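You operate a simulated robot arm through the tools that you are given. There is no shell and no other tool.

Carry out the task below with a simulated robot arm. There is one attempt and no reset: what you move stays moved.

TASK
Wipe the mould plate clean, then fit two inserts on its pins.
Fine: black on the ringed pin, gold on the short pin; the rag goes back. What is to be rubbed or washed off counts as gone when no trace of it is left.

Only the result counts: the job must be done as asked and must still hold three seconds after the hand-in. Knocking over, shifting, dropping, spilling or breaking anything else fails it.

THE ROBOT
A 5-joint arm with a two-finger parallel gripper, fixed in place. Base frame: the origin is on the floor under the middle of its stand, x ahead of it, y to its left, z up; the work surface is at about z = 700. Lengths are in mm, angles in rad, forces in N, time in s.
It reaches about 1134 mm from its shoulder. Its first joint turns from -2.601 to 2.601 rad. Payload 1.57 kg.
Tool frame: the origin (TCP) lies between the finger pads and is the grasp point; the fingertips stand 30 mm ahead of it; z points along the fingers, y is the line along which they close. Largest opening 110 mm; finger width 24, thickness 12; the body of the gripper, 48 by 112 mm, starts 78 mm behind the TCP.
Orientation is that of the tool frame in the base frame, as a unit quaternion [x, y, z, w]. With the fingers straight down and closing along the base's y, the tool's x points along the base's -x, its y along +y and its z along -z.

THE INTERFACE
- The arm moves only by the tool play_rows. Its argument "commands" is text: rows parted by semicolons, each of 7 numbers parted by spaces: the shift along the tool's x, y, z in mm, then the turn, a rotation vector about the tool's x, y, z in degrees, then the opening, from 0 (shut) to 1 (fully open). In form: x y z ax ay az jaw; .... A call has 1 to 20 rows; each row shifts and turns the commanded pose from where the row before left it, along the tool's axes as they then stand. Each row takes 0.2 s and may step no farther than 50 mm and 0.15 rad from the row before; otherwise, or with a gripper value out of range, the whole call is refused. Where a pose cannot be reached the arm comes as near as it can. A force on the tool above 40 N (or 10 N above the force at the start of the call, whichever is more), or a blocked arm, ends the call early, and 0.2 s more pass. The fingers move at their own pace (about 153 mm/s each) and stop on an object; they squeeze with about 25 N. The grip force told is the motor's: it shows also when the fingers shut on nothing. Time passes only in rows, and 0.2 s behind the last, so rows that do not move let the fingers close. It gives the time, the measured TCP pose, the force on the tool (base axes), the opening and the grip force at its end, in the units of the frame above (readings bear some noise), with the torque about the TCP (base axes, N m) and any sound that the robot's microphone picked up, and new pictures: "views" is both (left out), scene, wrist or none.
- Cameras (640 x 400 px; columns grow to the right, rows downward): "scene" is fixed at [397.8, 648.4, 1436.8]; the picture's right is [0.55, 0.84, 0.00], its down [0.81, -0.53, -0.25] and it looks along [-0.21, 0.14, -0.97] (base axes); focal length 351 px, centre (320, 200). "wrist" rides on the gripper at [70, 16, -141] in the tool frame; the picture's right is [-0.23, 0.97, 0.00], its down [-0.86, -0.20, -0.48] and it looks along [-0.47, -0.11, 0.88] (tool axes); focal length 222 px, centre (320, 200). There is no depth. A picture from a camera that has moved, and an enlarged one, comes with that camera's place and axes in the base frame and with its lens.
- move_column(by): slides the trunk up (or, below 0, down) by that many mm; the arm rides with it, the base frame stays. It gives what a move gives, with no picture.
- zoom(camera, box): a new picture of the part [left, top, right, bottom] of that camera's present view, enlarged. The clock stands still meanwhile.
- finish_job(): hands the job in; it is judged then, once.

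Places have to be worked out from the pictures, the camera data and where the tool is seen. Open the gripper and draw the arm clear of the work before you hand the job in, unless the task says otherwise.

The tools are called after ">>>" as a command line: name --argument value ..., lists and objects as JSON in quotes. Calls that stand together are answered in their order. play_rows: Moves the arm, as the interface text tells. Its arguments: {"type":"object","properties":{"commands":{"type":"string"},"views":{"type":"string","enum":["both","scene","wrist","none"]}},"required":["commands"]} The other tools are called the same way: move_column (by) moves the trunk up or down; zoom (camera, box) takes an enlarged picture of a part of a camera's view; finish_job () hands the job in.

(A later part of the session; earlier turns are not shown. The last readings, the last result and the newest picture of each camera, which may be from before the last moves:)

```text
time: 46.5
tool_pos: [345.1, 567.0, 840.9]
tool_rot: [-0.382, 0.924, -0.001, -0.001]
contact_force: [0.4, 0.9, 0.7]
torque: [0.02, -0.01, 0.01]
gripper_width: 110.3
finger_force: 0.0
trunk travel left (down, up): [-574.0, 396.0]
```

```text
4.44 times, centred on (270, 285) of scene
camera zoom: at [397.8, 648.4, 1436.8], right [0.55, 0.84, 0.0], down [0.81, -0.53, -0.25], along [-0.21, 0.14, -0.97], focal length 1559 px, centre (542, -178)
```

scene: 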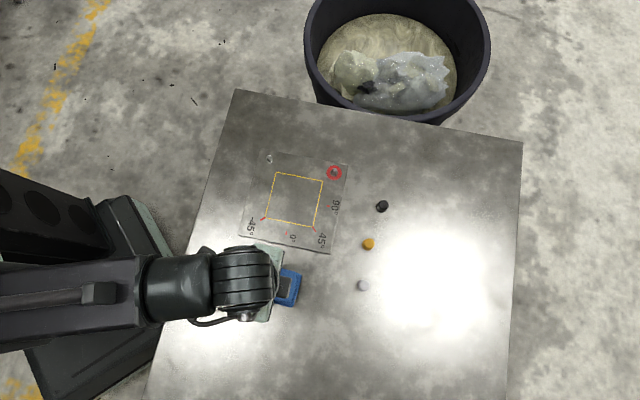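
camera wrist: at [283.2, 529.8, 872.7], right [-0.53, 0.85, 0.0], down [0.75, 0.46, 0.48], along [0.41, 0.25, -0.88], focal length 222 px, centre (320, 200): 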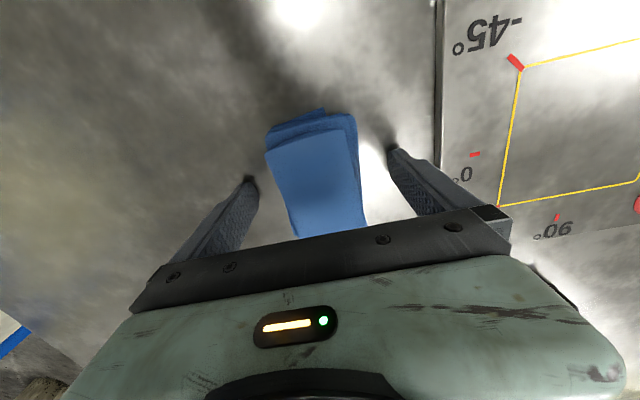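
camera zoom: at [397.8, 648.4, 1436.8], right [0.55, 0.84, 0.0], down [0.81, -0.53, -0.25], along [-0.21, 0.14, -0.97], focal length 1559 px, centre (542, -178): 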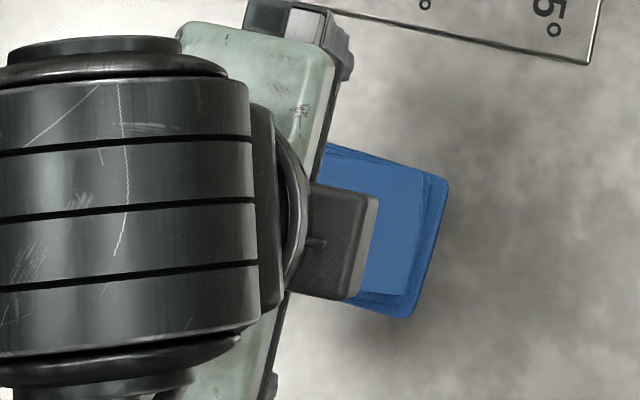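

One row was too long and was refused. I redo the move in shorter steps.

>>> play_rows --commands "-21 33 0 0 0 0 0.5; -21 33 0 0 0 0 0.5; -21 33 0 0 0 0 0.5; -21 33 0 0 0 0 0.5; -21 34 0 0 0 0 0.5; 0 0 0 0 0 0 0.5; 0 0 0 0 0 0 0.5" --views "both"

>>> zoom --camera "scene" --box '[220, 240, 320, 330]'

```text
time: 48.1
tool_pos: [303.5, 758.5, 842.3]
tool_rot: [-0.383, 0.924, 0.0, -0.001]
contact_force: [0.4, -0.5, 0.2]
torque: [-0.02, 0.0, -0.02]
gripper_width: 55.0
finger_force: 0.0
trunk travel left (down, up): [-574.0, 396.0]
camera wrist: at [242.3, 720.4, 982.6], right [-0.53, 0.85, 0.0], down [0.75, 0.46, 0.48], along [0.41, 0.25, -0.88], focal length 222 px, centre (320, 200)
```

scene: 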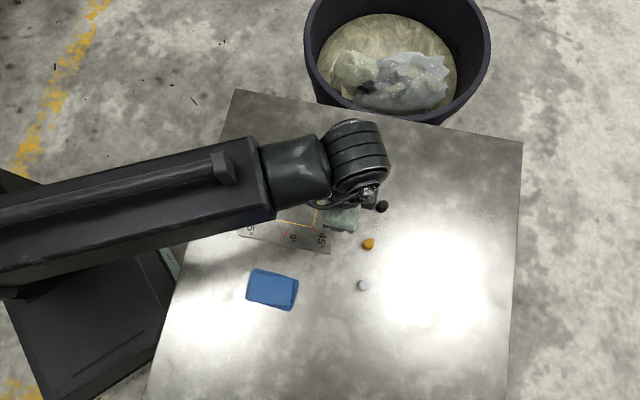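
wrist: 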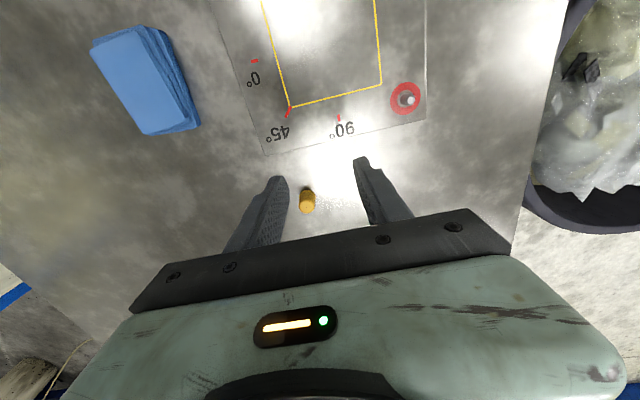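

```text
4.44 times, centred on (270, 285) of scene
camera zoom: at [397.8, 648.4, 1436.8], right [0.55, 0.84, 0.0], down [0.81, -0.53, -0.25], along [-0.21, 0.14, -0.97], focal length 1559 px, centre (542, -178)
```

zoom: 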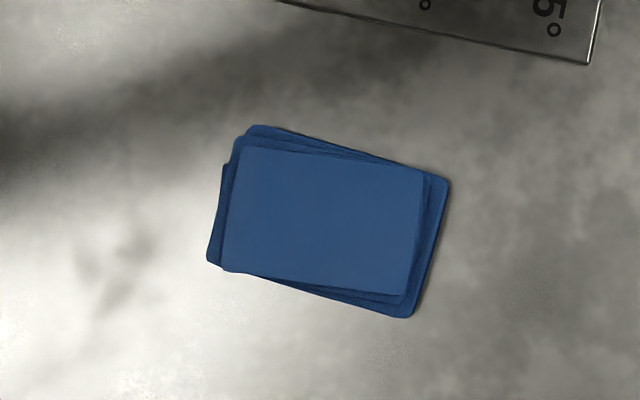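

The rag sits back within a few mm and ~5° of its first place. Next I move above the black insert at about (327, 852).

>>> play_rows --commands "-28 16.4 0 0 0 0 0.5; -28 16.4 0 0 0 0 0.5; -27 16.3 0 0 0 0 0.5; 0 0 0 0 0 0 0.5; 0 0 0 0 0 0 0.5" --views "both"

>>> zoom --camera "wrist" --box '[260, 80, 380, 200]'

```text
time: 49.4
tool_pos: [325.6, 853.9, 840.4]
tool_rot: [-0.383, 0.924, 0.0, -0.001]
contact_force: [-0.2, 0.8, 0.7]
torque: [0.0, -0.06, -0.01]
gripper_width: 54.9
finger_force: 0.0
trunk travel left (down, up): [-574.0, 396.0]
camera wrist: at [263.6, 814.5, 982.6], right [-0.53, 0.85, 0.0], down [0.75, 0.46, 0.48], along [0.41, 0.25, -0.88], focal length 222 px, centre (320, 200)
```

scene: 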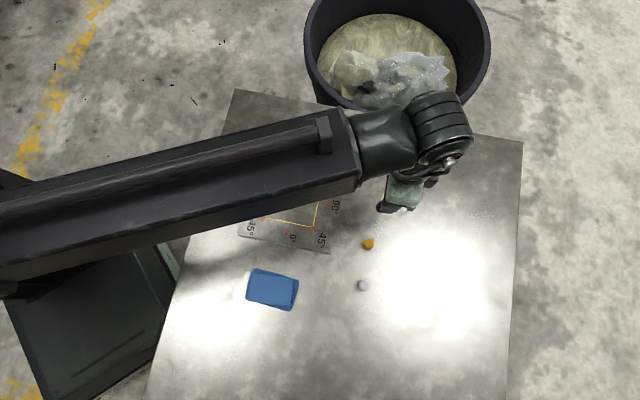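
wrist: 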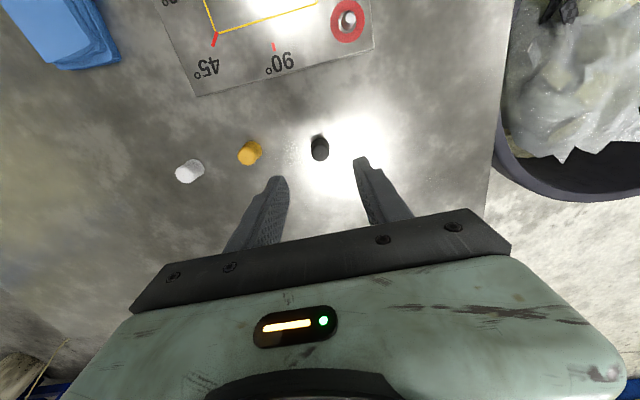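

```text
3.33 times, centred on (320, 140) of wrist
camera zoom: at [263.6, 814.5, 982.6], right [-0.53, 0.85, 0.0], down [0.75, 0.46, 0.48], along [0.41, 0.25, -0.88], focal length 740 px, centre (320, 400)
```

zoom: 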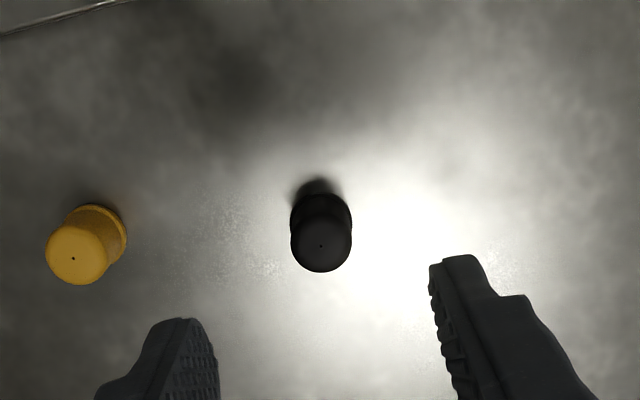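

The black insert stands at about tool (-2, -0.7) from the TCP, i.e. base (326.3, 853.6), roughly 22 mm wide and 35 mm tall. I correct the position and check it before lowering.

>>> play_rows --commands "-2.1 -0.7 0 0 0 0 0.5; 0 0 0 0 0 0 0.5; 0 0 0 0 0 0 0.5" --views "wrist"

>>> zoom --camera "wrist" --box '[290, 120, 350, 180]'

```text
time: 50.1
tool_pos: [328.6, 853.5, 840.7]
tool_rot: [-0.383, 0.924, 0.001, 0.001]
contact_force: [-0.5, 0.5, 0.6]
torque: [0.03, -0.01, -0.04]
gripper_width: 55.0
finger_force: 0.1
trunk travel left (down, up): [-574.0, 396.0]
camera wrist: at [265.4, 814.1, 982.5], right [-0.53, 0.85, 0.0], down [0.75, 0.46, 0.48], along [0.41, 0.25, -0.88], focal length 222 px, centre (320, 200)
```

wrist: 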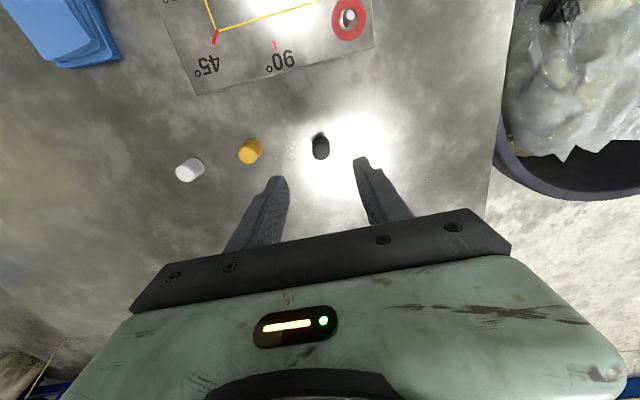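

```text
6.67 times, centred on (320, 150) of wrist
camera zoom: at [265.4, 814.1, 982.5], right [-0.53, 0.85, 0.0], down [0.75, 0.46, 0.48], along [0.41, 0.25, -0.88], focal length 1481 px, centre (320, 533)
```

zoom: 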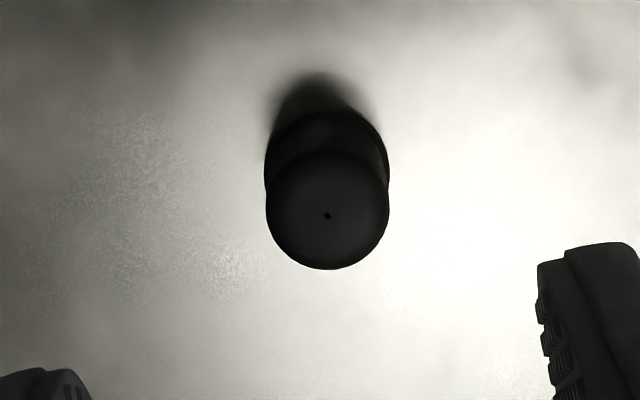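

The insert axis now lies about 1.9 mm in tool −x. I correct and lower the trunk by 100 mm, which puts fingertips about 11 mm above the table around the insert.

>>> play_rows --commands "-2 0.3 0 0 0 0 0.5; 0 0 0 0 0 0 0.5; 0 0 0 0 0 0 0.5" --views "none"

>>> move_column --by -100

>>> play_rows --commands "0 0 0 0 0 0 0.5" --views "both"

>>> zoom --camera "wrist" --box '[260, 130, 380, 250]'

```text
time: 51.0
tool_pos: [327.2, 852.4, 841.2]
tool_rot: [-0.382, 0.924, 0.0, 0.001]
contact_force: [0.2, -0.1, 0.2]
torque: [0.01, 0.0, 0.01]
gripper_width: 55.1
finger_force: 0.0
trunk travel left (down, up): [-574.0, 396.0]
```

```text
time: 52.3
tool_pos: [327.4, 852.0, 741.2]
tool_rot: [-0.383, 0.924, 0.0, 0.001]
contact_force: [-1.2, -0.7, 0.5]
torque: [0.02, 0.01, -0.02]
gripper_width: 55.2
finger_force: 0.0
trunk travel left (down, up): [-474.0, 496.0]
```

```text
time: 52.7
tool_pos: [328.5, 850.9, 739.9]
tool_rot: [-0.382, 0.924, 0.0, 0.0]
contact_force: [0.3, -0.5, 0.2]
torque: [0.02, 0.04, 0.01]
gripper_width: 55.1
finger_force: 0.0
trunk travel left (down, up): [-474.0, 496.0]
camera wrist: at [266.3, 813.8, 882.5], right [-0.53, 0.85, 0.0], down [0.75, 0.46, 0.48], along [0.41, 0.25, -0.88], focal length 222 px, centre (320, 200)
```

scene: 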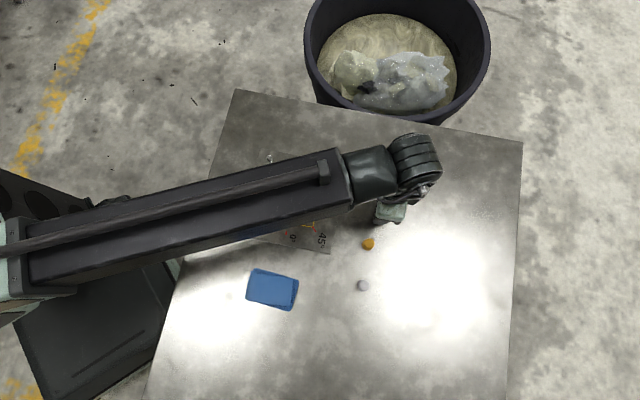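
wrist: 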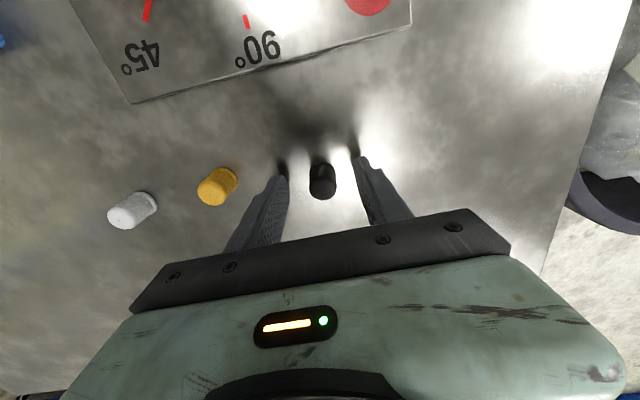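

```text
3.33 times, centred on (320, 190) of wrist
camera zoom: at [266.3, 813.8, 882.5], right [-0.53, 0.85, 0.0], down [0.75, 0.46, 0.48], along [0.41, 0.25, -0.88], focal length 740 px, centre (320, 233)
```

zoom: 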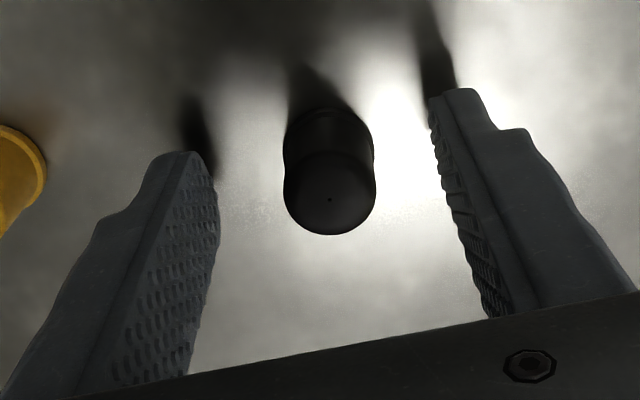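

Insert axis is at about tool (-1.5, 1.2) and its top at z≈732. I correct once more, then check before closing.

>>> play_rows --commands "-1.5 1.2 0 0 0 0 0.5; 0 0 0 0 0 0 0.5; 0 0 0 0 0 0 0.5" --views "wrist"

>>> zoom --camera "wrist" --box '[260, 130, 380, 250]'

```text
time: 53.5
tool_pos: [329.1, 853.2, 740.7]
tool_rot: [-0.382, 0.924, 0.001, 0.001]
contact_force: [-0.2, 0.5, 0.4]
torque: [-0.02, 0.01, -0.03]
gripper_width: 55.1
finger_force: 0.0
trunk travel left (down, up): [-474.0, 496.0]
camera wrist: at [266.6, 814.1, 882.3], right [-0.53, 0.85, 0.0], down [0.74, 0.46, 0.48], along [0.41, 0.26, -0.88], focal length 222 px, centre (320, 200)
```

wrist: 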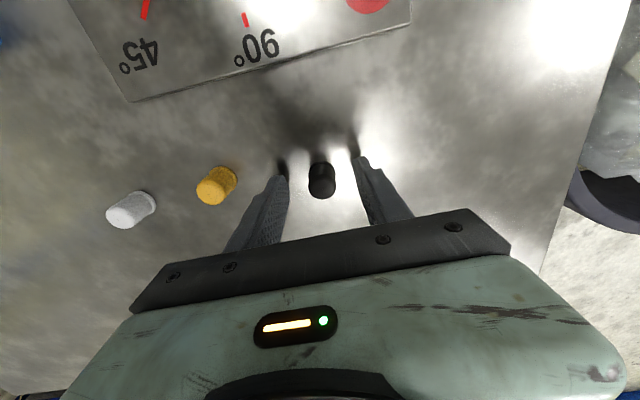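

```text
3.33 times, centred on (320, 190) of wrist
camera zoom: at [266.6, 814.1, 882.3], right [-0.53, 0.85, 0.0], down [0.74, 0.46, 0.48], along [0.41, 0.26, -0.88], focal length 740 px, centre (320, 233)
```

zoom: 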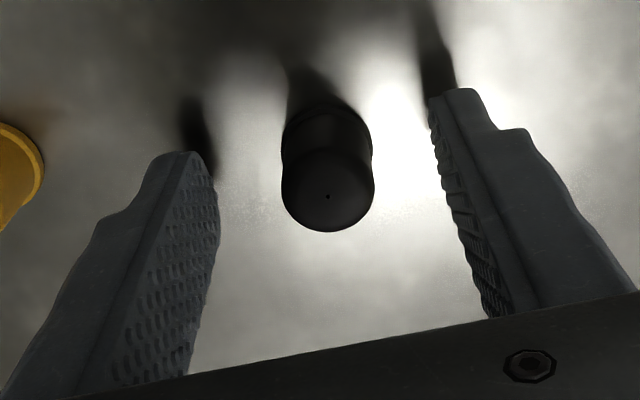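

Now within about 1 mm. I close the fingers on the black insert.

>>> play_rows --commands "0 0 0 0 0 0 0.35; 0 0 0 0 0 0 0.25; 0 0 0 0 0 0 0.1; 0 0 0 0 0 0 0.1; 0 0 0 0 0 0 0.1" --views "wrist"

>>> zoom --camera "wrist" --box '[260, 130, 380, 250]'

```text
time: 54.7
tool_pos: [328.1, 852.4, 740.2]
tool_rot: [-0.382, 0.924, 0.002, 0.001]
contact_force: [-0.3, 0.1, 0.3]
torque: [-0.02, -0.02, 0.03]
gripper_width: 20.8
finger_force: 24.9
trunk travel left (down, up): [-474.0, 496.0]
camera wrist: at [266.6, 814.1, 882.3], right [-0.53, 0.85, 0.0], down [0.74, 0.46, 0.48], along [0.41, 0.26, -0.88], focal length 222 px, centre (320, 200)
```

wrist: 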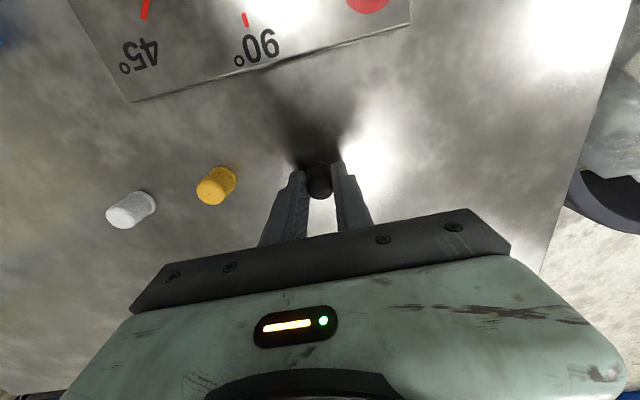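

```text
3.33 times, centred on (320, 190) of wrist
camera zoom: at [266.6, 814.1, 882.3], right [-0.53, 0.85, 0.0], down [0.74, 0.46, 0.48], along [0.41, 0.26, -0.88], focal length 740 px, centre (320, 233)
```

zoom: 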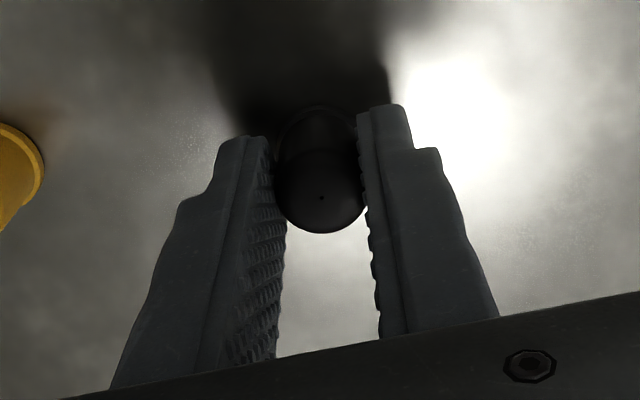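

Black insert is gripped at 20.8 mm with its centre dot close to the TCP axis. I lift it by 60 mm.

>>> move_column --by 60

>>> play_rows --commands "25 19 0 0 0 0 0.1; 25 19 0 0 0 0 0.1; 25 18 0 0 0 0 0.1; 0 0 0 0 0 0 0.1; 0 0 0 0 0 0 0.1" --views "both"

>>> zoom --camera "wrist" --box '[260, 80, 380, 220]'

```text
time: 55.7
tool_pos: [328.0, 852.9, 801.7]
tool_rot: [-0.383, 0.924, 0.001, 0.001]
contact_force: [0.7, 0.0, -0.5]
torque: [0.02, 0.0, -0.01]
gripper_width: 20.7
finger_force: 25.0
trunk travel left (down, up): [-534.0, 436.0]
```

```text
time: 56.9
tool_pos: [235.0, 840.3, 800.4]
tool_rot: [-0.382, 0.924, 0.001, 0.002]
contact_force: [-0.7, -0.1, -0.3]
torque: [-0.01, -0.01, -0.02]
gripper_width: 21.0
finger_force: 24.7
trunk travel left (down, up): [-534.0, 436.0]
camera wrist: at [173.1, 800.9, 942.3], right [-0.53, 0.85, 0.0], down [0.74, 0.46, 0.48], along [0.41, 0.26, -0.88], focal length 222 px, centre (320, 200)
```

scene: 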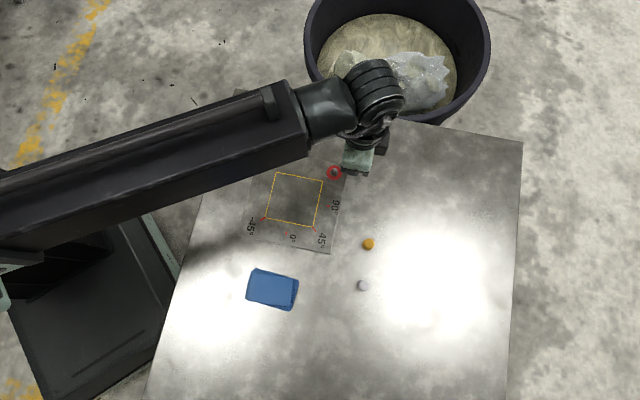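
wrist: 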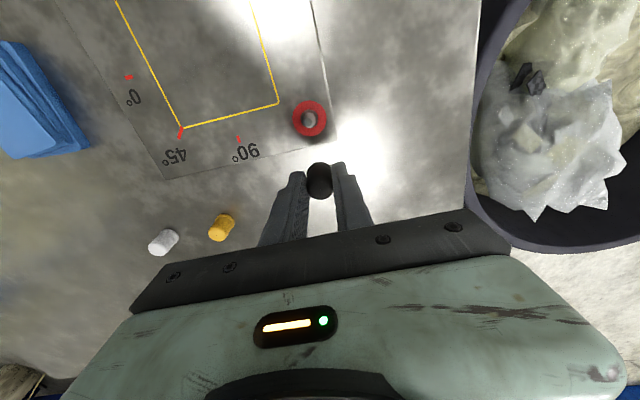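

```text
2.86 times, centred on (320, 150) of wrist
camera zoom: at [173.1, 800.9, 942.3], right [-0.53, 0.85, 0.0], down [0.74, 0.46, 0.48], along [0.41, 0.26, -0.88], focal length 635 px, centre (320, 343)
```

zoom: 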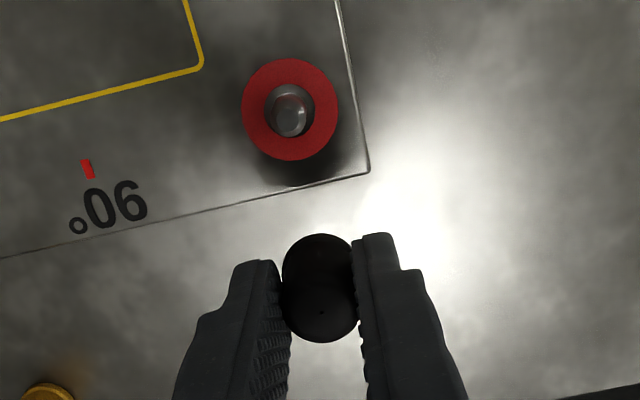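

The ringed pin is well in view. I take out the small tilt (0.25° about tool y) and zoom on the pin and on the held insert for a precise measurement.

>>> play_rows --commands "0 0 0 0 0.25 0 0.1; 0 0 0 0 0 0 0.1; 0 0 0 0 0 0 0.1" --views "wrist"

>>> zoom --camera "wrist" --box '[280, 90, 340, 150]'

>>> zoom --camera "wrist" --box '[290, 150, 350, 210]'

```text
time: 57.7
tool_pos: [234.6, 839.0, 799.7]
tool_rot: [-0.382, 0.924, 0.001, 0.0]
contact_force: [-0.6, -0.6, -0.3]
torque: [0.0, 0.0, -0.01]
gripper_width: 20.8
finger_force: 25.2
trunk travel left (down, up): [-534.0, 436.0]
camera wrist: at [174.0, 801.4, 942.6], right [-0.53, 0.85, 0.0], down [0.75, 0.46, 0.48], along [0.4, 0.25, -0.88], focal length 222 px, centre (320, 200)
```

wrist: 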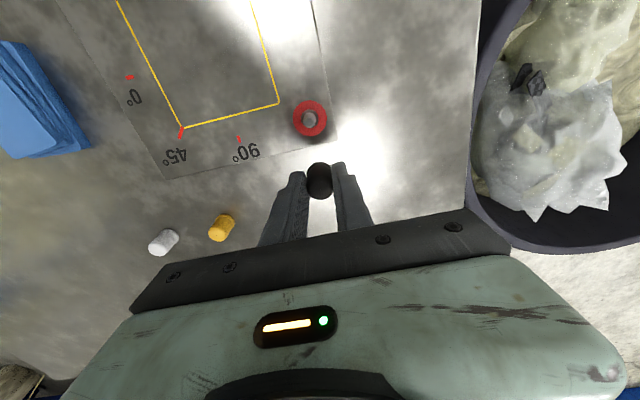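

```text
6.67 times, centred on (310, 120) of wrist
camera zoom: at [174.0, 801.4, 942.6], right [-0.53, 0.85, 0.0], down [0.75, 0.46, 0.48], along [0.4, 0.25, -0.88], focal length 1481 px, centre (387, 733)
```

zoom: 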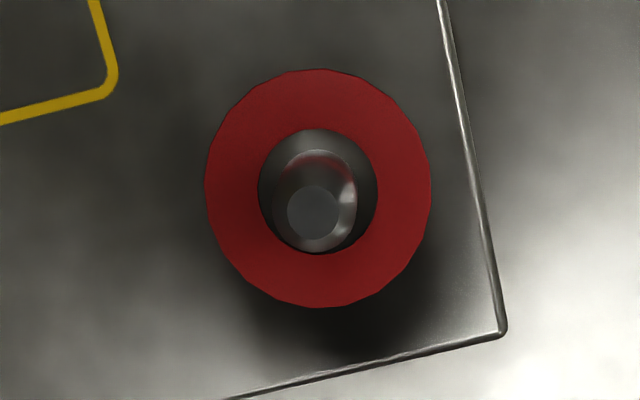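

```text
6.67 times, centred on (320, 180) of wrist
camera zoom: at [174.0, 801.4, 942.6], right [-0.53, 0.85, 0.0], down [0.75, 0.46, 0.48], along [0.4, 0.25, -0.88], focal length 1481 px, centre (320, 333)
```

zoom: 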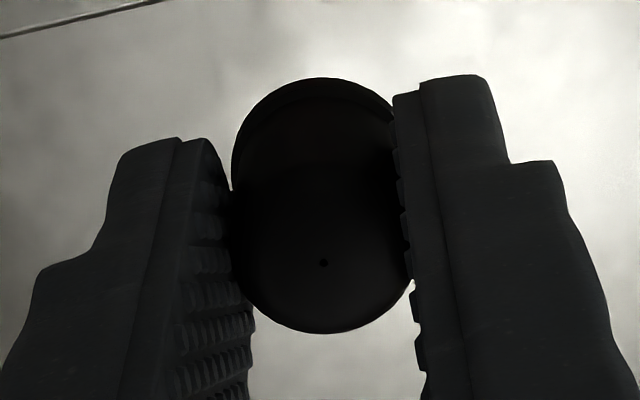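

From the views: pin axis at tool (39.2, −1.7), insert axis at about (−1.1, −0.4), pin top near z=732. So I need a shift of about (40.3, −1.2), i.e. the camera readout should come to (146.3, 772.1). I move and read.

>>> play_rows --commands "20 -0.6 0 0 0 0 0.1; 20.3 -0.6 0 0 0 0 0.1; 0 0 0 0 0 0 0.1; 0 0 0 0 0 0 0.1" --views "both"

>>> zoom --camera "scene" --box '[300, 140, 380, 200]'

>>> zoom --camera "wrist" --box '[270, 120, 370, 220]'

```text
time: 58.7
tool_pos: [206.9, 811.4, 800.5]
tool_rot: [-0.384, 0.923, 0.0, 0.0]
contact_force: [-0.1, -0.8, 0.8]
torque: [-0.01, 0.02, -0.02]
gripper_width: 20.7
finger_force: 25.5
trunk travel left (down, up): [-534.0, 436.0]
camera wrist: at [145.4, 773.1, 942.6], right [-0.53, 0.85, 0.0], down [0.75, 0.46, 0.48], along [0.4, 0.25, -0.88], focal length 222 px, centre (320, 200)
```

scene: 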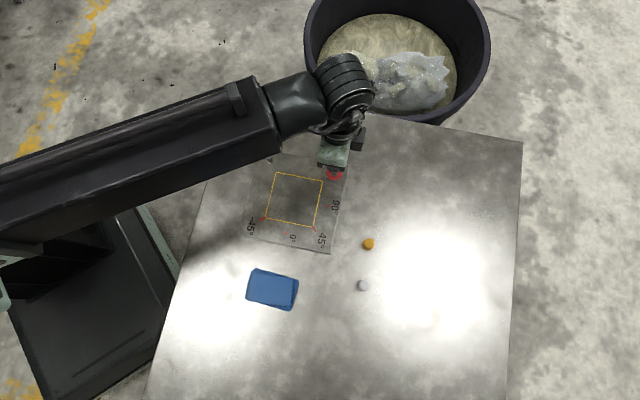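
wrist: 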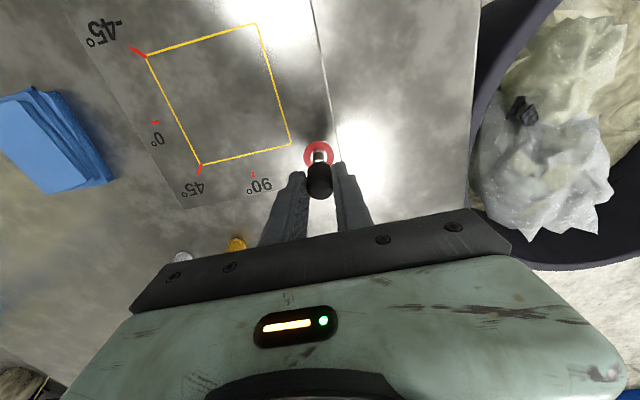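

```text
6.67 times, centred on (340, 170) of scene
camera zoom: at [397.8, 648.4, 1436.8], right [0.55, 0.84, 0.0], down [0.81, -0.53, -0.25], along [-0.21, 0.14, -0.97], focal length 2338 px, centre (187, 400)
```

zoom: 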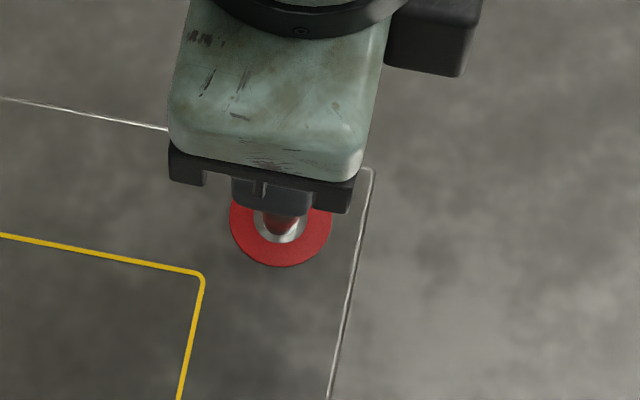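

```text
4.00 times, centred on (320, 170) of wrist
camera zoom: at [145.4, 773.1, 942.6], right [-0.53, 0.85, 0.0], down [0.75, 0.46, 0.48], along [0.4, 0.25, -0.88], focal length 888 px, centre (320, 320)
```

zoom: 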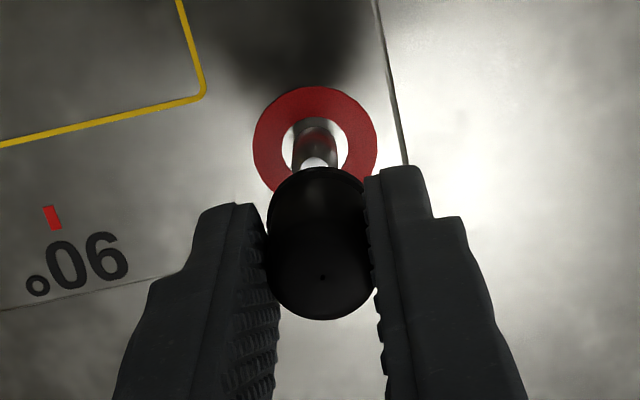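

The readout (145.4, 773.1) is about 1.4 mm off in tool y, which the picture confirms. I command that correction, with slight overshoot allowance, and re-measure.

>>> play_rows --commands "0 -1.5 0 0 0 0 0.1; 0 0 0 0 0 0 0.1; 0 0 0 0 0 0 0.1" --views "wrist"

>>> zoom --camera "wrist" --box '[290, 130, 350, 200]'

```text
time: 59.5
tool_pos: [207.8, 810.6, 801.3]
tool_rot: [-0.383, 0.924, 0.001, 0.0]
contact_force: [-1.0, -0.2, 0.0]
torque: [-0.04, -0.04, 0.02]
gripper_width: 20.9
finger_force: 25.3
trunk travel left (down, up): [-534.0, 436.0]
camera wrist: at [146.9, 772.2, 942.6], right [-0.53, 0.85, 0.0], down [0.75, 0.46, 0.48], along [0.4, 0.25, -0.88], focal length 222 px, centre (320, 200)
```

wrist: 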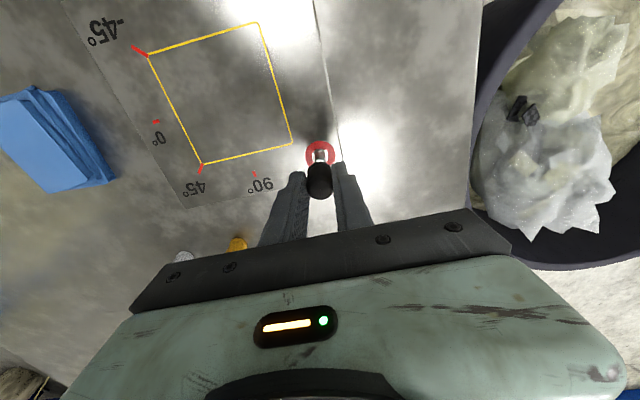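

```text
5.71 times, centred on (320, 165) of wrist
camera zoom: at [146.9, 772.2, 942.6], right [-0.53, 0.85, 0.0], down [0.75, 0.46, 0.48], along [0.4, 0.25, -0.88], focal length 1269 px, centre (320, 400)
```

zoom: 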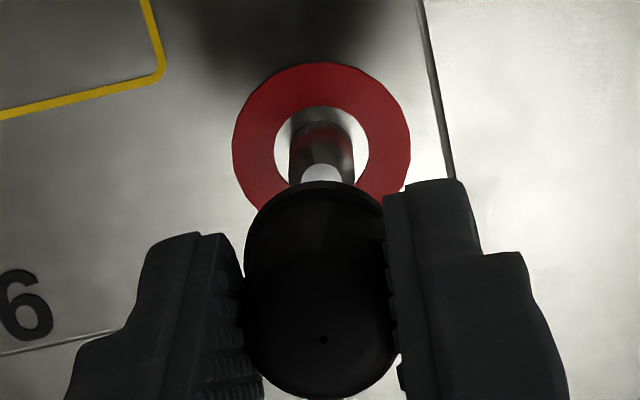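

Pin, ring and insert are now aligned within about 0.5 mm. I lower the trunk by 25 mm (insert bottom at about z=735, just above the pin top), then go on in small steps watching the force.

>>> move_column --by -25

>>> move_column --by -2

>>> move_column --by -2

```text
time: 60.2
tool_pos: [208.5, 811.4, 775.4]
tool_rot: [-0.382, 0.924, 0.0, 0.0]
contact_force: [-0.3, 0.0, -0.4]
torque: [-0.01, 0.01, 0.04]
gripper_width: 21.0
finger_force: 24.9
trunk travel left (down, up): [-509.0, 461.0]
```

```text
time: 60.7
tool_pos: [207.9, 810.1, 774.0]
tool_rot: [-0.383, 0.924, 0.001, -0.001]
contact_force: [-0.3, 0.2, -0.3]
torque: [-0.03, -0.01, -0.02]
gripper_width: 20.8
finger_force: 25.2
trunk travel left (down, up): [-507.0, 463.0]
```

```text
time: 61.2
tool_pos: [209.0, 811.1, 771.7]
tool_rot: [-0.383, 0.924, 0.0, 0.0]
contact_force: [0.2, -0.1, -0.5]
torque: [-0.03, -0.04, 0.01]
gripper_width: 20.7
finger_force: 24.9
trunk travel left (down, up): [-505.0, 465.0]
```

No contact yet, insert bottom at about z=731. Continuing down in 2 mm steps.

>>> move_column --by -2

>>> move_column --by -2

>>> play_rows --commands "0 0 0 0 0 0 0.1" --views "wrist"

>>> zoom --camera "wrist" --box '[290, 130, 350, 200]'

```text
time: 61.8
tool_pos: [207.7, 810.1, 769.2]
tool_rot: [-0.383, 0.924, 0.0, -0.001]
contact_force: [-0.3, -1.0, 0.8]
torque: [0.03, -0.02, 0.02]
gripper_width: 21.0
finger_force: 24.5
trunk travel left (down, up): [-503.0, 467.0]
```

```text
time: 62.3
tool_pos: [207.6, 809.9, 766.9]
tool_rot: [-0.382, 0.924, 0.0, 0.001]
contact_force: [-1.0, 0.4, -0.1]
torque: [0.02, 0.01, 0.02]
gripper_width: 20.9
finger_force: 24.7
trunk travel left (down, up): [-501.0, 469.0]
```

```text
time: 62.7
tool_pos: [208.5, 810.9, 767.1]
tool_rot: [-0.383, 0.924, 0.0, 0.0]
contact_force: [-1.5, 0.9, 0.4]
torque: [0.04, 0.0, 0.0]
gripper_width: 20.8
finger_force: 25.3
trunk travel left (down, up): [-501.0, 469.0]
camera wrist: at [146.8, 772.2, 909.6], right [-0.53, 0.85, 0.0], down [0.75, 0.46, 0.48], along [0.4, 0.25, -0.88], focal length 222 px, centre (320, 200)
```

wrist: 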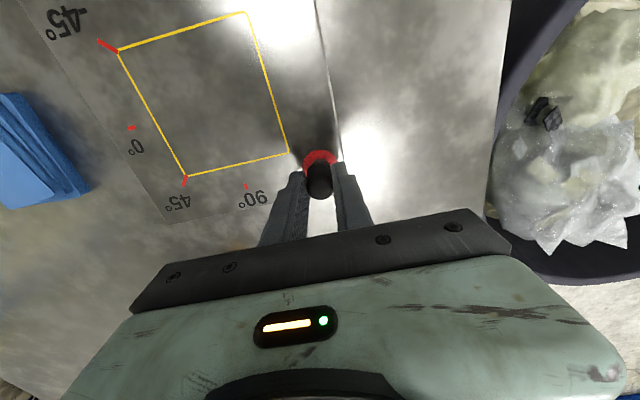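

```text
5.71 times, centred on (320, 165) of wrist
camera zoom: at [146.8, 772.2, 909.6], right [-0.53, 0.85, 0.0], down [0.75, 0.46, 0.48], along [0.4, 0.25, -0.88], focal length 1269 px, centre (320, 400)
```

zoom: 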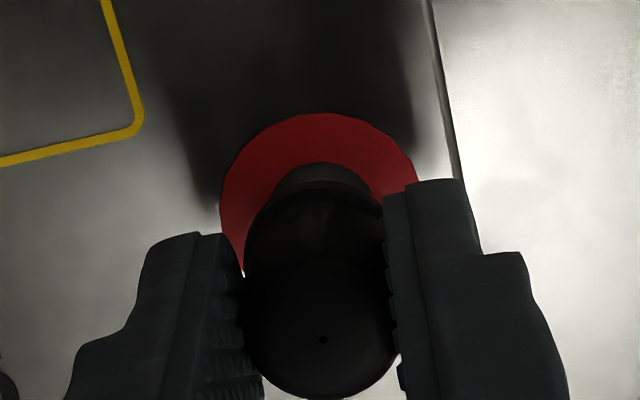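

Bottom now at z≈727 with no force yet, so either the pin is entering the bore or it is slightly shorter than estimated. I go on in 2 mm steps.

>>> move_column --by -2

>>> move_column --by -2

```text
time: 63.2
tool_pos: [207.3, 809.9, 763.9]
tool_rot: [-0.382, 0.924, 0.001, 0.0]
contact_force: [-0.6, 1.1, -0.2]
torque: [0.01, -0.02, 0.04]
gripper_width: 21.0
finger_force: 24.9
trunk travel left (down, up): [-499.0, 471.0]
```

```text
time: 63.7
tool_pos: [209.0, 811.5, 763.8]
tool_rot: [-0.382, 0.924, 0.001, 0.0]
contact_force: [-0.6, -0.5, -0.3]
torque: [0.01, -0.02, 0.01]
gripper_width: 20.8
finger_force: 24.8
trunk travel left (down, up): [-497.0, 473.0]
```

Still free of force at z≈723, well below the estimated pin top, so the pin appears to be in the bore. Continuing.

>>> move_column --by -3

>>> move_column --by -3

>>> move_column --by -2

```text
time: 64.2
tool_pos: [208.0, 811.4, 761.2]
tool_rot: [-0.383, 0.924, 0.001, 0.0]
contact_force: [0.4, -0.9, -0.7]
torque: [0.0, 0.03, -0.02]
gripper_width: 20.9
finger_force: 25.3
trunk travel left (down, up): [-494.0, 476.0]
```

```text
time: 64.8
tool_pos: [208.7, 809.6, 757.7]
tool_rot: [-0.383, 0.924, 0.001, -0.001]
contact_force: [-0.6, 0.0, 0.7]
torque: [0.01, -0.01, -0.02]
gripper_width: 20.8
finger_force: 24.6
trunk travel left (down, up): [-491.0, 479.0]
```

```text
time: 65.3
tool_pos: [207.7, 810.3, 755.7]
tool_rot: [-0.382, 0.924, 0.001, 0.0]
contact_force: [0.0, -0.3, -0.2]
torque: [0.02, -0.01, 0.0]
gripper_width: 21.2
finger_force: 24.7
trunk travel left (down, up): [-489.0, 481.0]
```

Bottom at about z=715. I continue until it seats on the plate (expected near z=710).

>>> move_column --by -2

>>> move_column --by -2

>>> move_column --by -1

```text
time: 65.8
tool_pos: [208.4, 810.7, 752.9]
tool_rot: [-0.383, 0.924, 0.001, 0.0]
contact_force: [1.3, -0.9, 0.3]
torque: [-0.01, -0.02, -0.01]
gripper_width: 21.1
finger_force: 24.6
trunk travel left (down, up): [-487.0, 483.0]
```

```text
time: 66.3
tool_pos: [208.1, 811.0, 752.7]
tool_rot: [-0.382, 0.924, 0.001, -0.001]
contact_force: [-0.1, 0.3, 1.6]
torque: [0.0, 0.01, -0.03]
gripper_width: 21.0
finger_force: 24.8
trunk travel left (down, up): [-485.0, 485.0]
```

```text
time: 66.8
tool_pos: [207.0, 809.8, 751.0]
tool_rot: [-0.382, 0.924, 0.001, -0.001]
contact_force: [-0.2, -1.5, 0.7]
torque: [0.0, -0.03, 0.02]
gripper_width: 20.8
finger_force: 25.3
trunk travel left (down, up): [-484.0, 486.0]
```

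No seating force yet at z≈710. One millimetre at a time now.

>>> move_column --by -1

>>> move_column --by -1

```text
time: 67.3
tool_pos: [208.4, 810.5, 751.3]
tool_rot: [-0.383, 0.924, 0.002, 0.0]
contact_force: [0.6, 3.2, 14.4]
torque: [0.09, -0.02, 0.01]
gripper_width: 20.9
finger_force: 25.0
trunk travel left (down, up): [-483.0, 487.0]
```

```text
time: 67.8
tool_pos: [208.3, 809.6, 750.0]
tool_rot: [-0.382, 0.924, 0.002, 0.0]
contact_force: [0.8, 5.4, 18.7]
torque: [0.2, -0.06, -0.01]
gripper_width: 20.8
finger_force: 25.1
trunk travel left (down, up): [-482.0, 488.0]
```

Seating force (14–19 N) right at plate height: the black insert is fully down on the ringed pin. I ease by 1 mm and look before opening.

>>> move_column --by 1

>>> play_rows --commands "0 0 0 0 0 0 0.25; 0 0 0 0 0 0 0.35; 0 0 0 0 0 0 0.5; 0 0 0 0 0 0 0.5" --views "both"

>>> zoom --camera "wrist" --box '[280, 130, 360, 210]'

```text
time: 68.3
tool_pos: [208.7, 810.6, 750.5]
tool_rot: [-0.383, 0.924, 0.001, -0.001]
contact_force: [-0.8, 2.3, 4.3]
torque: [0.15, -0.07, -0.01]
gripper_width: 21.1
finger_force: 25.4
trunk travel left (down, up): [-483.0, 487.0]
```

```text
time: 69.3
tool_pos: [207.5, 810.4, 750.5]
tool_rot: [-0.382, 0.924, 0.001, 0.0]
contact_force: [-0.5, 0.1, -0.1]
torque: [0.01, 0.0, -0.02]
gripper_width: 54.7
finger_force: 0.0
trunk travel left (down, up): [-483.0, 487.0]
camera wrist: at [146.8, 772.2, 891.6], right [-0.53, 0.85, 0.0], down [0.75, 0.46, 0.48], along [0.4, 0.25, -0.88], focal length 222 px, centre (320, 200)
```

scene: 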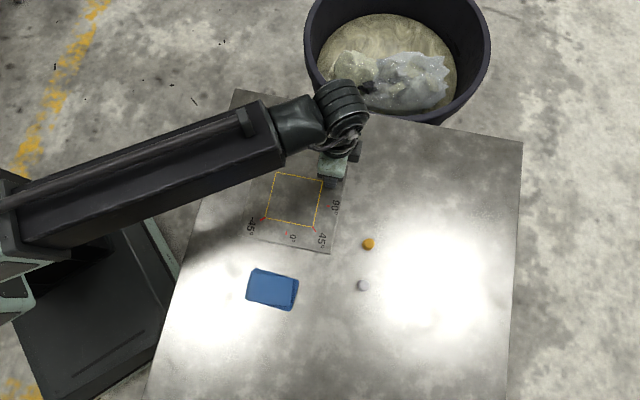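
wrist: 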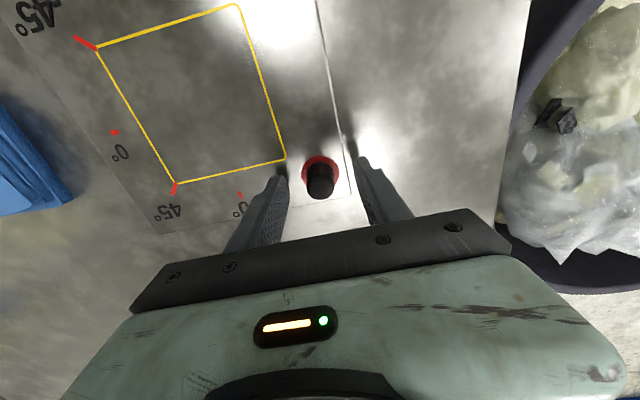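

```text
5.00 times, centred on (320, 170) of wrist
camera zoom: at [146.8, 772.2, 891.6], right [-0.53, 0.85, 0.0], down [0.75, 0.46, 0.48], along [0.4, 0.25, -0.88], focal length 1111 px, centre (320, 350)
```

zoom: 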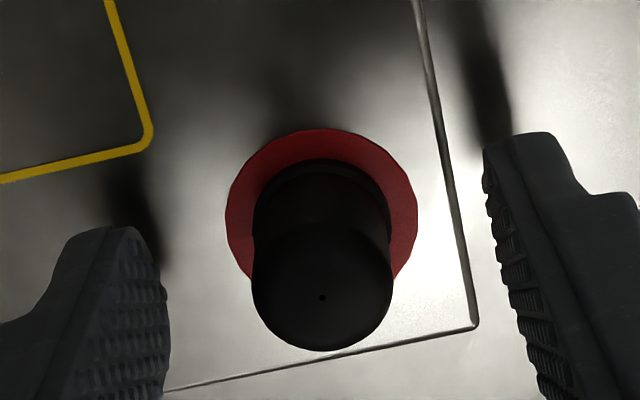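

The black insert stands square on the ringed pin. I raise the trunk by 90 mm and go above the gold insert at about (376, 782).

>>> move_column --by 90

>>> play_rows --commands "-24.8 -34.7 0 0 0 0 0.5; -24.8 -34.7 0 0 0 0 0.5; -24.8 -34.7 0 0 0 0 0.5; -24.9 -34.8 0 0 0 0 0.5; 0 0 0 0 0 0 0.5; 0 0 0 0 0 0 0.5" --views "both"

>>> zoom --camera "wrist" --box '[280, 110, 360, 190]'

>>> zoom --camera "scene" --box '[240, 145, 350, 255]'

```text
time: 70.6
tool_pos: [208.0, 811.3, 839.3]
tool_rot: [-0.383, 0.924, 0.001, -0.001]
contact_force: [-0.8, -1.0, 0.0]
torque: [0.0, -0.01, 0.02]
gripper_width: 54.7
finger_force: 0.0
trunk travel left (down, up): [-573.0, 397.0]
```

```text
time: 72.0
tool_pos: [377.1, 783.9, 840.4]
tool_rot: [-0.383, 0.924, 0.0, -0.001]
contact_force: [-0.7, -0.6, 0.3]
torque: [0.03, 0.04, 0.01]
gripper_width: 54.8
finger_force: 0.0
trunk travel left (down, up): [-573.0, 397.0]
camera wrist: at [315.4, 745.2, 981.6], right [-0.53, 0.85, 0.0], down [0.75, 0.46, 0.48], along [0.4, 0.25, -0.88], focal length 222 px, centre (320, 200)
```

scene: 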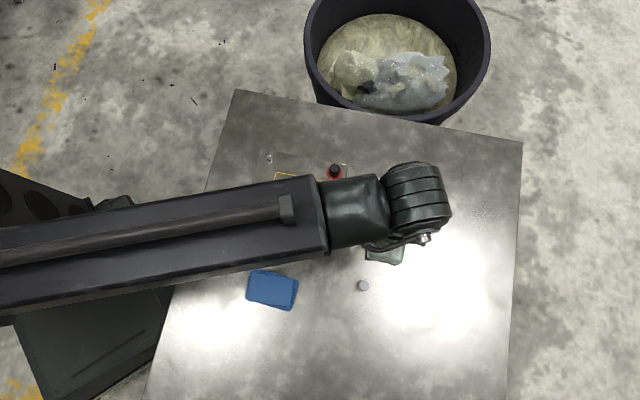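
wrist: 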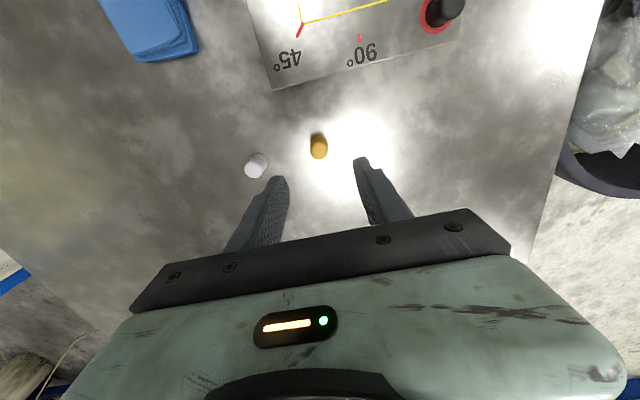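

```text
5.00 times, centred on (320, 150) of wrist
camera zoom: at [315.4, 745.2, 981.6], right [-0.53, 0.85, 0.0], down [0.75, 0.46, 0.48], along [0.4, 0.25, -0.88], focal length 1111 px, centre (320, 450)
```

zoom: 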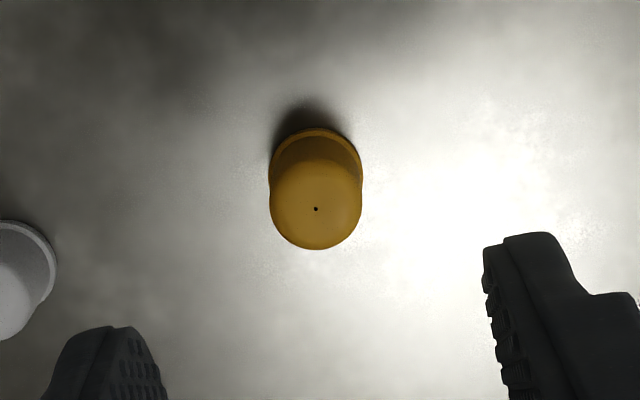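

```text
3.64 times, centred on (295, 200) of scene
camera zoom: at [397.8, 648.4, 1436.8], right [0.55, 0.84, 0.0], down [0.81, -0.53, -0.25], along [-0.21, 0.14, -0.97], focal length 1275 px, centre (411, 200)
```

zoom: 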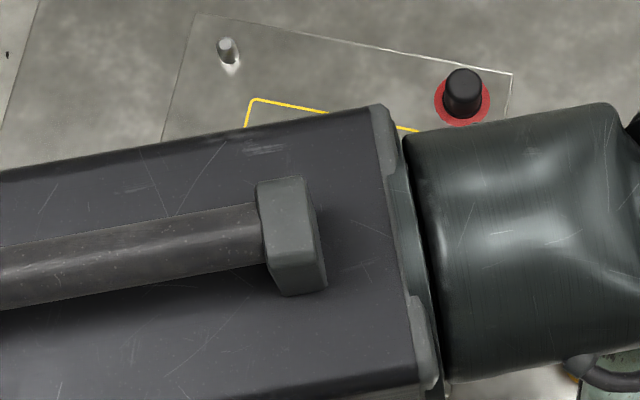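

Gold's centre dot is at about tool (−1.1, −1.2). I correct and lower by 99 mm around it.

>>> play_rows --commands "-1.1 -1.2 0 0 0 0 0.5; 0 0 0 0 0 0 0.5; 0 0 0 0 0 0 0.5" --views "wrist"

>>> move_column --by -99

>>> play_rows --commands "0 0 0 0 0 0 0.5" --views "wrist"

>>> zoom --camera "wrist" --box '[260, 130, 380, 250]'

```text
time: 72.8
tool_pos: [378.6, 784.1, 840.7]
tool_rot: [-0.383, 0.924, 0.0, -0.001]
contact_force: [-0.5, -0.7, -0.4]
torque: [-0.04, -0.01, 0.0]
gripper_width: 55.2
finger_force: 0.0
trunk travel left (down, up): [-573.0, 397.0]
camera wrist: at [317.1, 745.0, 981.6], right [-0.53, 0.85, 0.0], down [0.75, 0.46, 0.48], along [0.4, 0.25, -0.88], focal length 222 px, centre (320, 200)
```

wrist: 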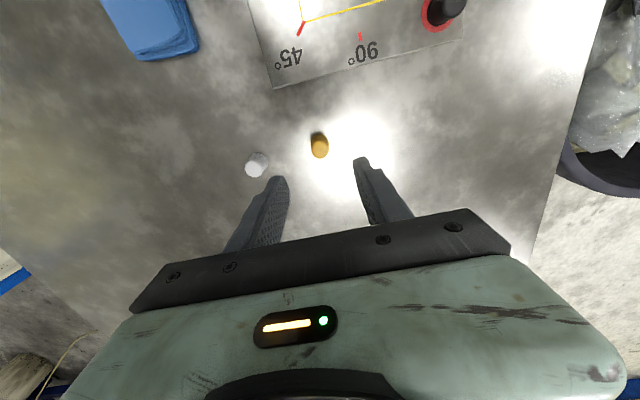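

```text
time: 74.1
tool_pos: [378.6, 783.8, 740.5]
tool_rot: [-0.383, 0.924, 0.0, 0.0]
contact_force: [-0.2, 1.0, -0.2]
torque: [-0.01, -0.01, 0.0]
gripper_width: 54.7
finger_force: 0.0
trunk travel left (down, up): [-474.0, 496.0]
```

```text
time: 74.5
tool_pos: [379.1, 782.3, 741.2]
tool_rot: [-0.383, 0.924, 0.002, 0.0]
contact_force: [-0.9, 0.4, 1.3]
torque: [-0.04, -0.03, -0.03]
gripper_width: 54.9
finger_force: 0.0
trunk travel left (down, up): [-474.0, 496.0]
camera wrist: at [317.1, 745.0, 882.7], right [-0.53, 0.85, 0.0], down [0.75, 0.46, 0.48], along [0.4, 0.25, -0.88], focal length 222 px, centre (320, 200)
```

wrist: 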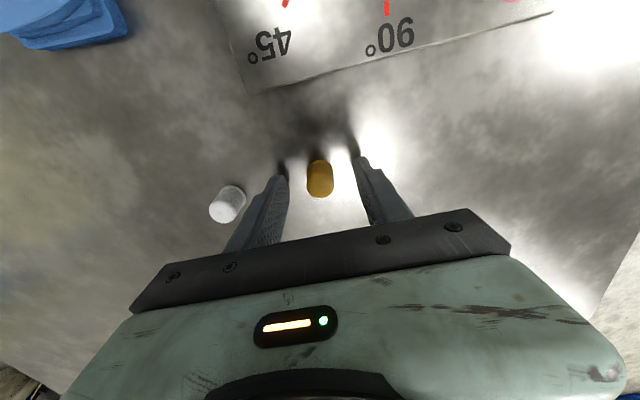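

```text
3.33 times, centred on (320, 190) of wrist
camera zoom: at [317.1, 745.0, 882.7], right [-0.53, 0.85, 0.0], down [0.75, 0.46, 0.48], along [0.4, 0.25, -0.88], focal length 740 px, centre (320, 233)
```

zoom: 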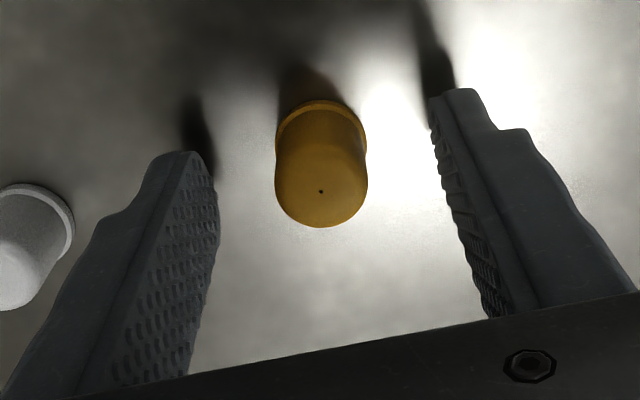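

Gold sits centred between the fingers (dot within about 1 mm of the axis). I close on it.

>>> play_rows --commands "0 0 0 0 0 0 0.35; 0 0 0 0 0 0 0.25; 0 0 0 0 0 0 0.1; 0 0 0 0 0 0 0.1; 0 0 0 0 0 0 0.1" --views "none"

>>> move_column --by 65

```text
time: 75.7
tool_pos: [378.0, 783.2, 739.9]
tool_rot: [-0.383, 0.924, 0.001, 0.0]
contact_force: [-0.1, 1.3, 1.0]
torque: [0.0, 0.0, 0.03]
gripper_width: 20.8
finger_force: 25.0
trunk travel left (down, up): [-474.0, 496.0]
```

```text
time: 76.8
tool_pos: [378.5, 782.0, 804.9]
tool_rot: [-0.382, 0.924, 0.001, 0.0]
contact_force: [0.1, 0.0, -1.3]
torque: [0.03, -0.01, 0.0]
gripper_width: 20.9
finger_force: 25.3
trunk travel left (down, up): [-539.0, 431.0]
```

Gold is held (20.9 mm). I carry it to a viewing point 40 mm beside the short pin.

>>> play_rows --commands "34 22.9 0 0 0 0 0.1; 34 22.9 0 0 0 0 0.1; 34 22.9 0 0 0 0 0.1; 34 22.9 0 0 0 0 0.1; 34 22.9 0 0 0 0 0.1; 34 22.9 0 0 0 0 0.1; 0 0 0 0 0 0 0.1; 0 0 0 0 0 0 0.1" --views "both"

>>> zoom --camera "wrist" --box '[260, 80, 380, 220]'

```text
time: 78.6
tool_pos: [135.8, 735.9, 805.1]
tool_rot: [-0.382, 0.924, 0.001, -0.001]
contact_force: [-0.1, 0.6, -0.8]
torque: [0.02, 0.01, -0.01]
gripper_width: 21.0
finger_force: 24.6
trunk travel left (down, up): [-539.0, 431.0]
camera wrist: at [75.2, 697.8, 947.6], right [-0.53, 0.85, 0.0], down [0.75, 0.46, 0.48], along [0.4, 0.25, -0.88], focal length 222 px, centre (320, 200)
```

scene: 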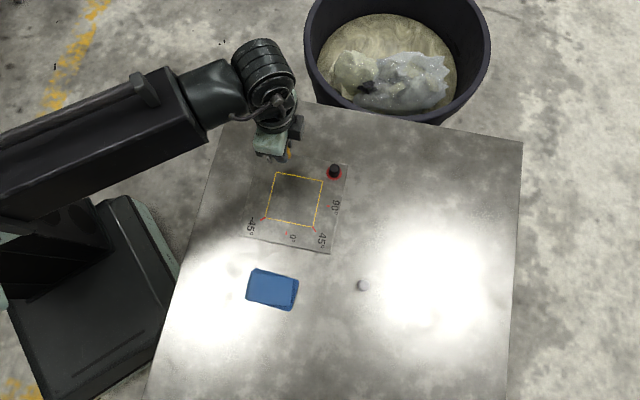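
wrist: 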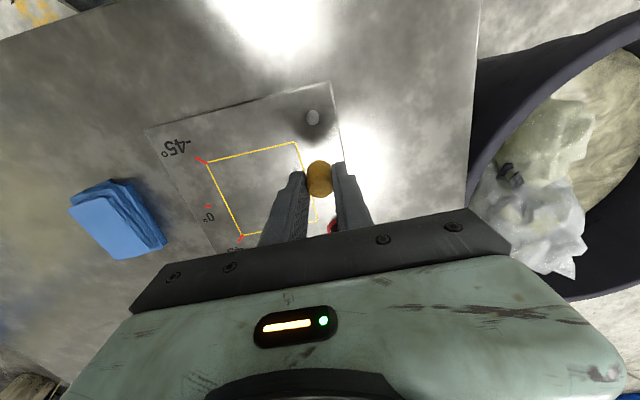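

```text
2.86 times, centred on (320, 150) of wrist
camera zoom: at [75.2, 697.8, 947.6], right [-0.53, 0.85, 0.0], down [0.75, 0.46, 0.48], along [0.4, 0.25, -0.88], focal length 635 px, centre (320, 343)
```

zoom: 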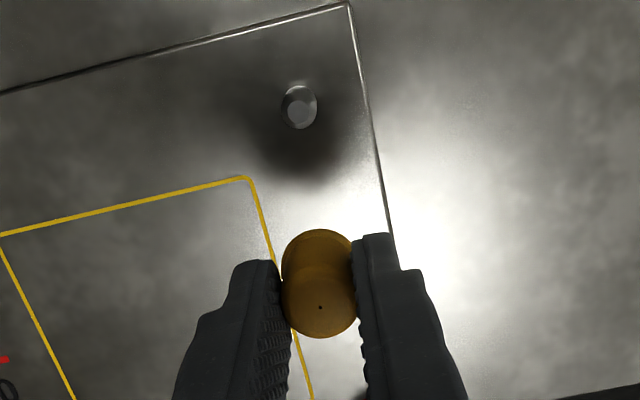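

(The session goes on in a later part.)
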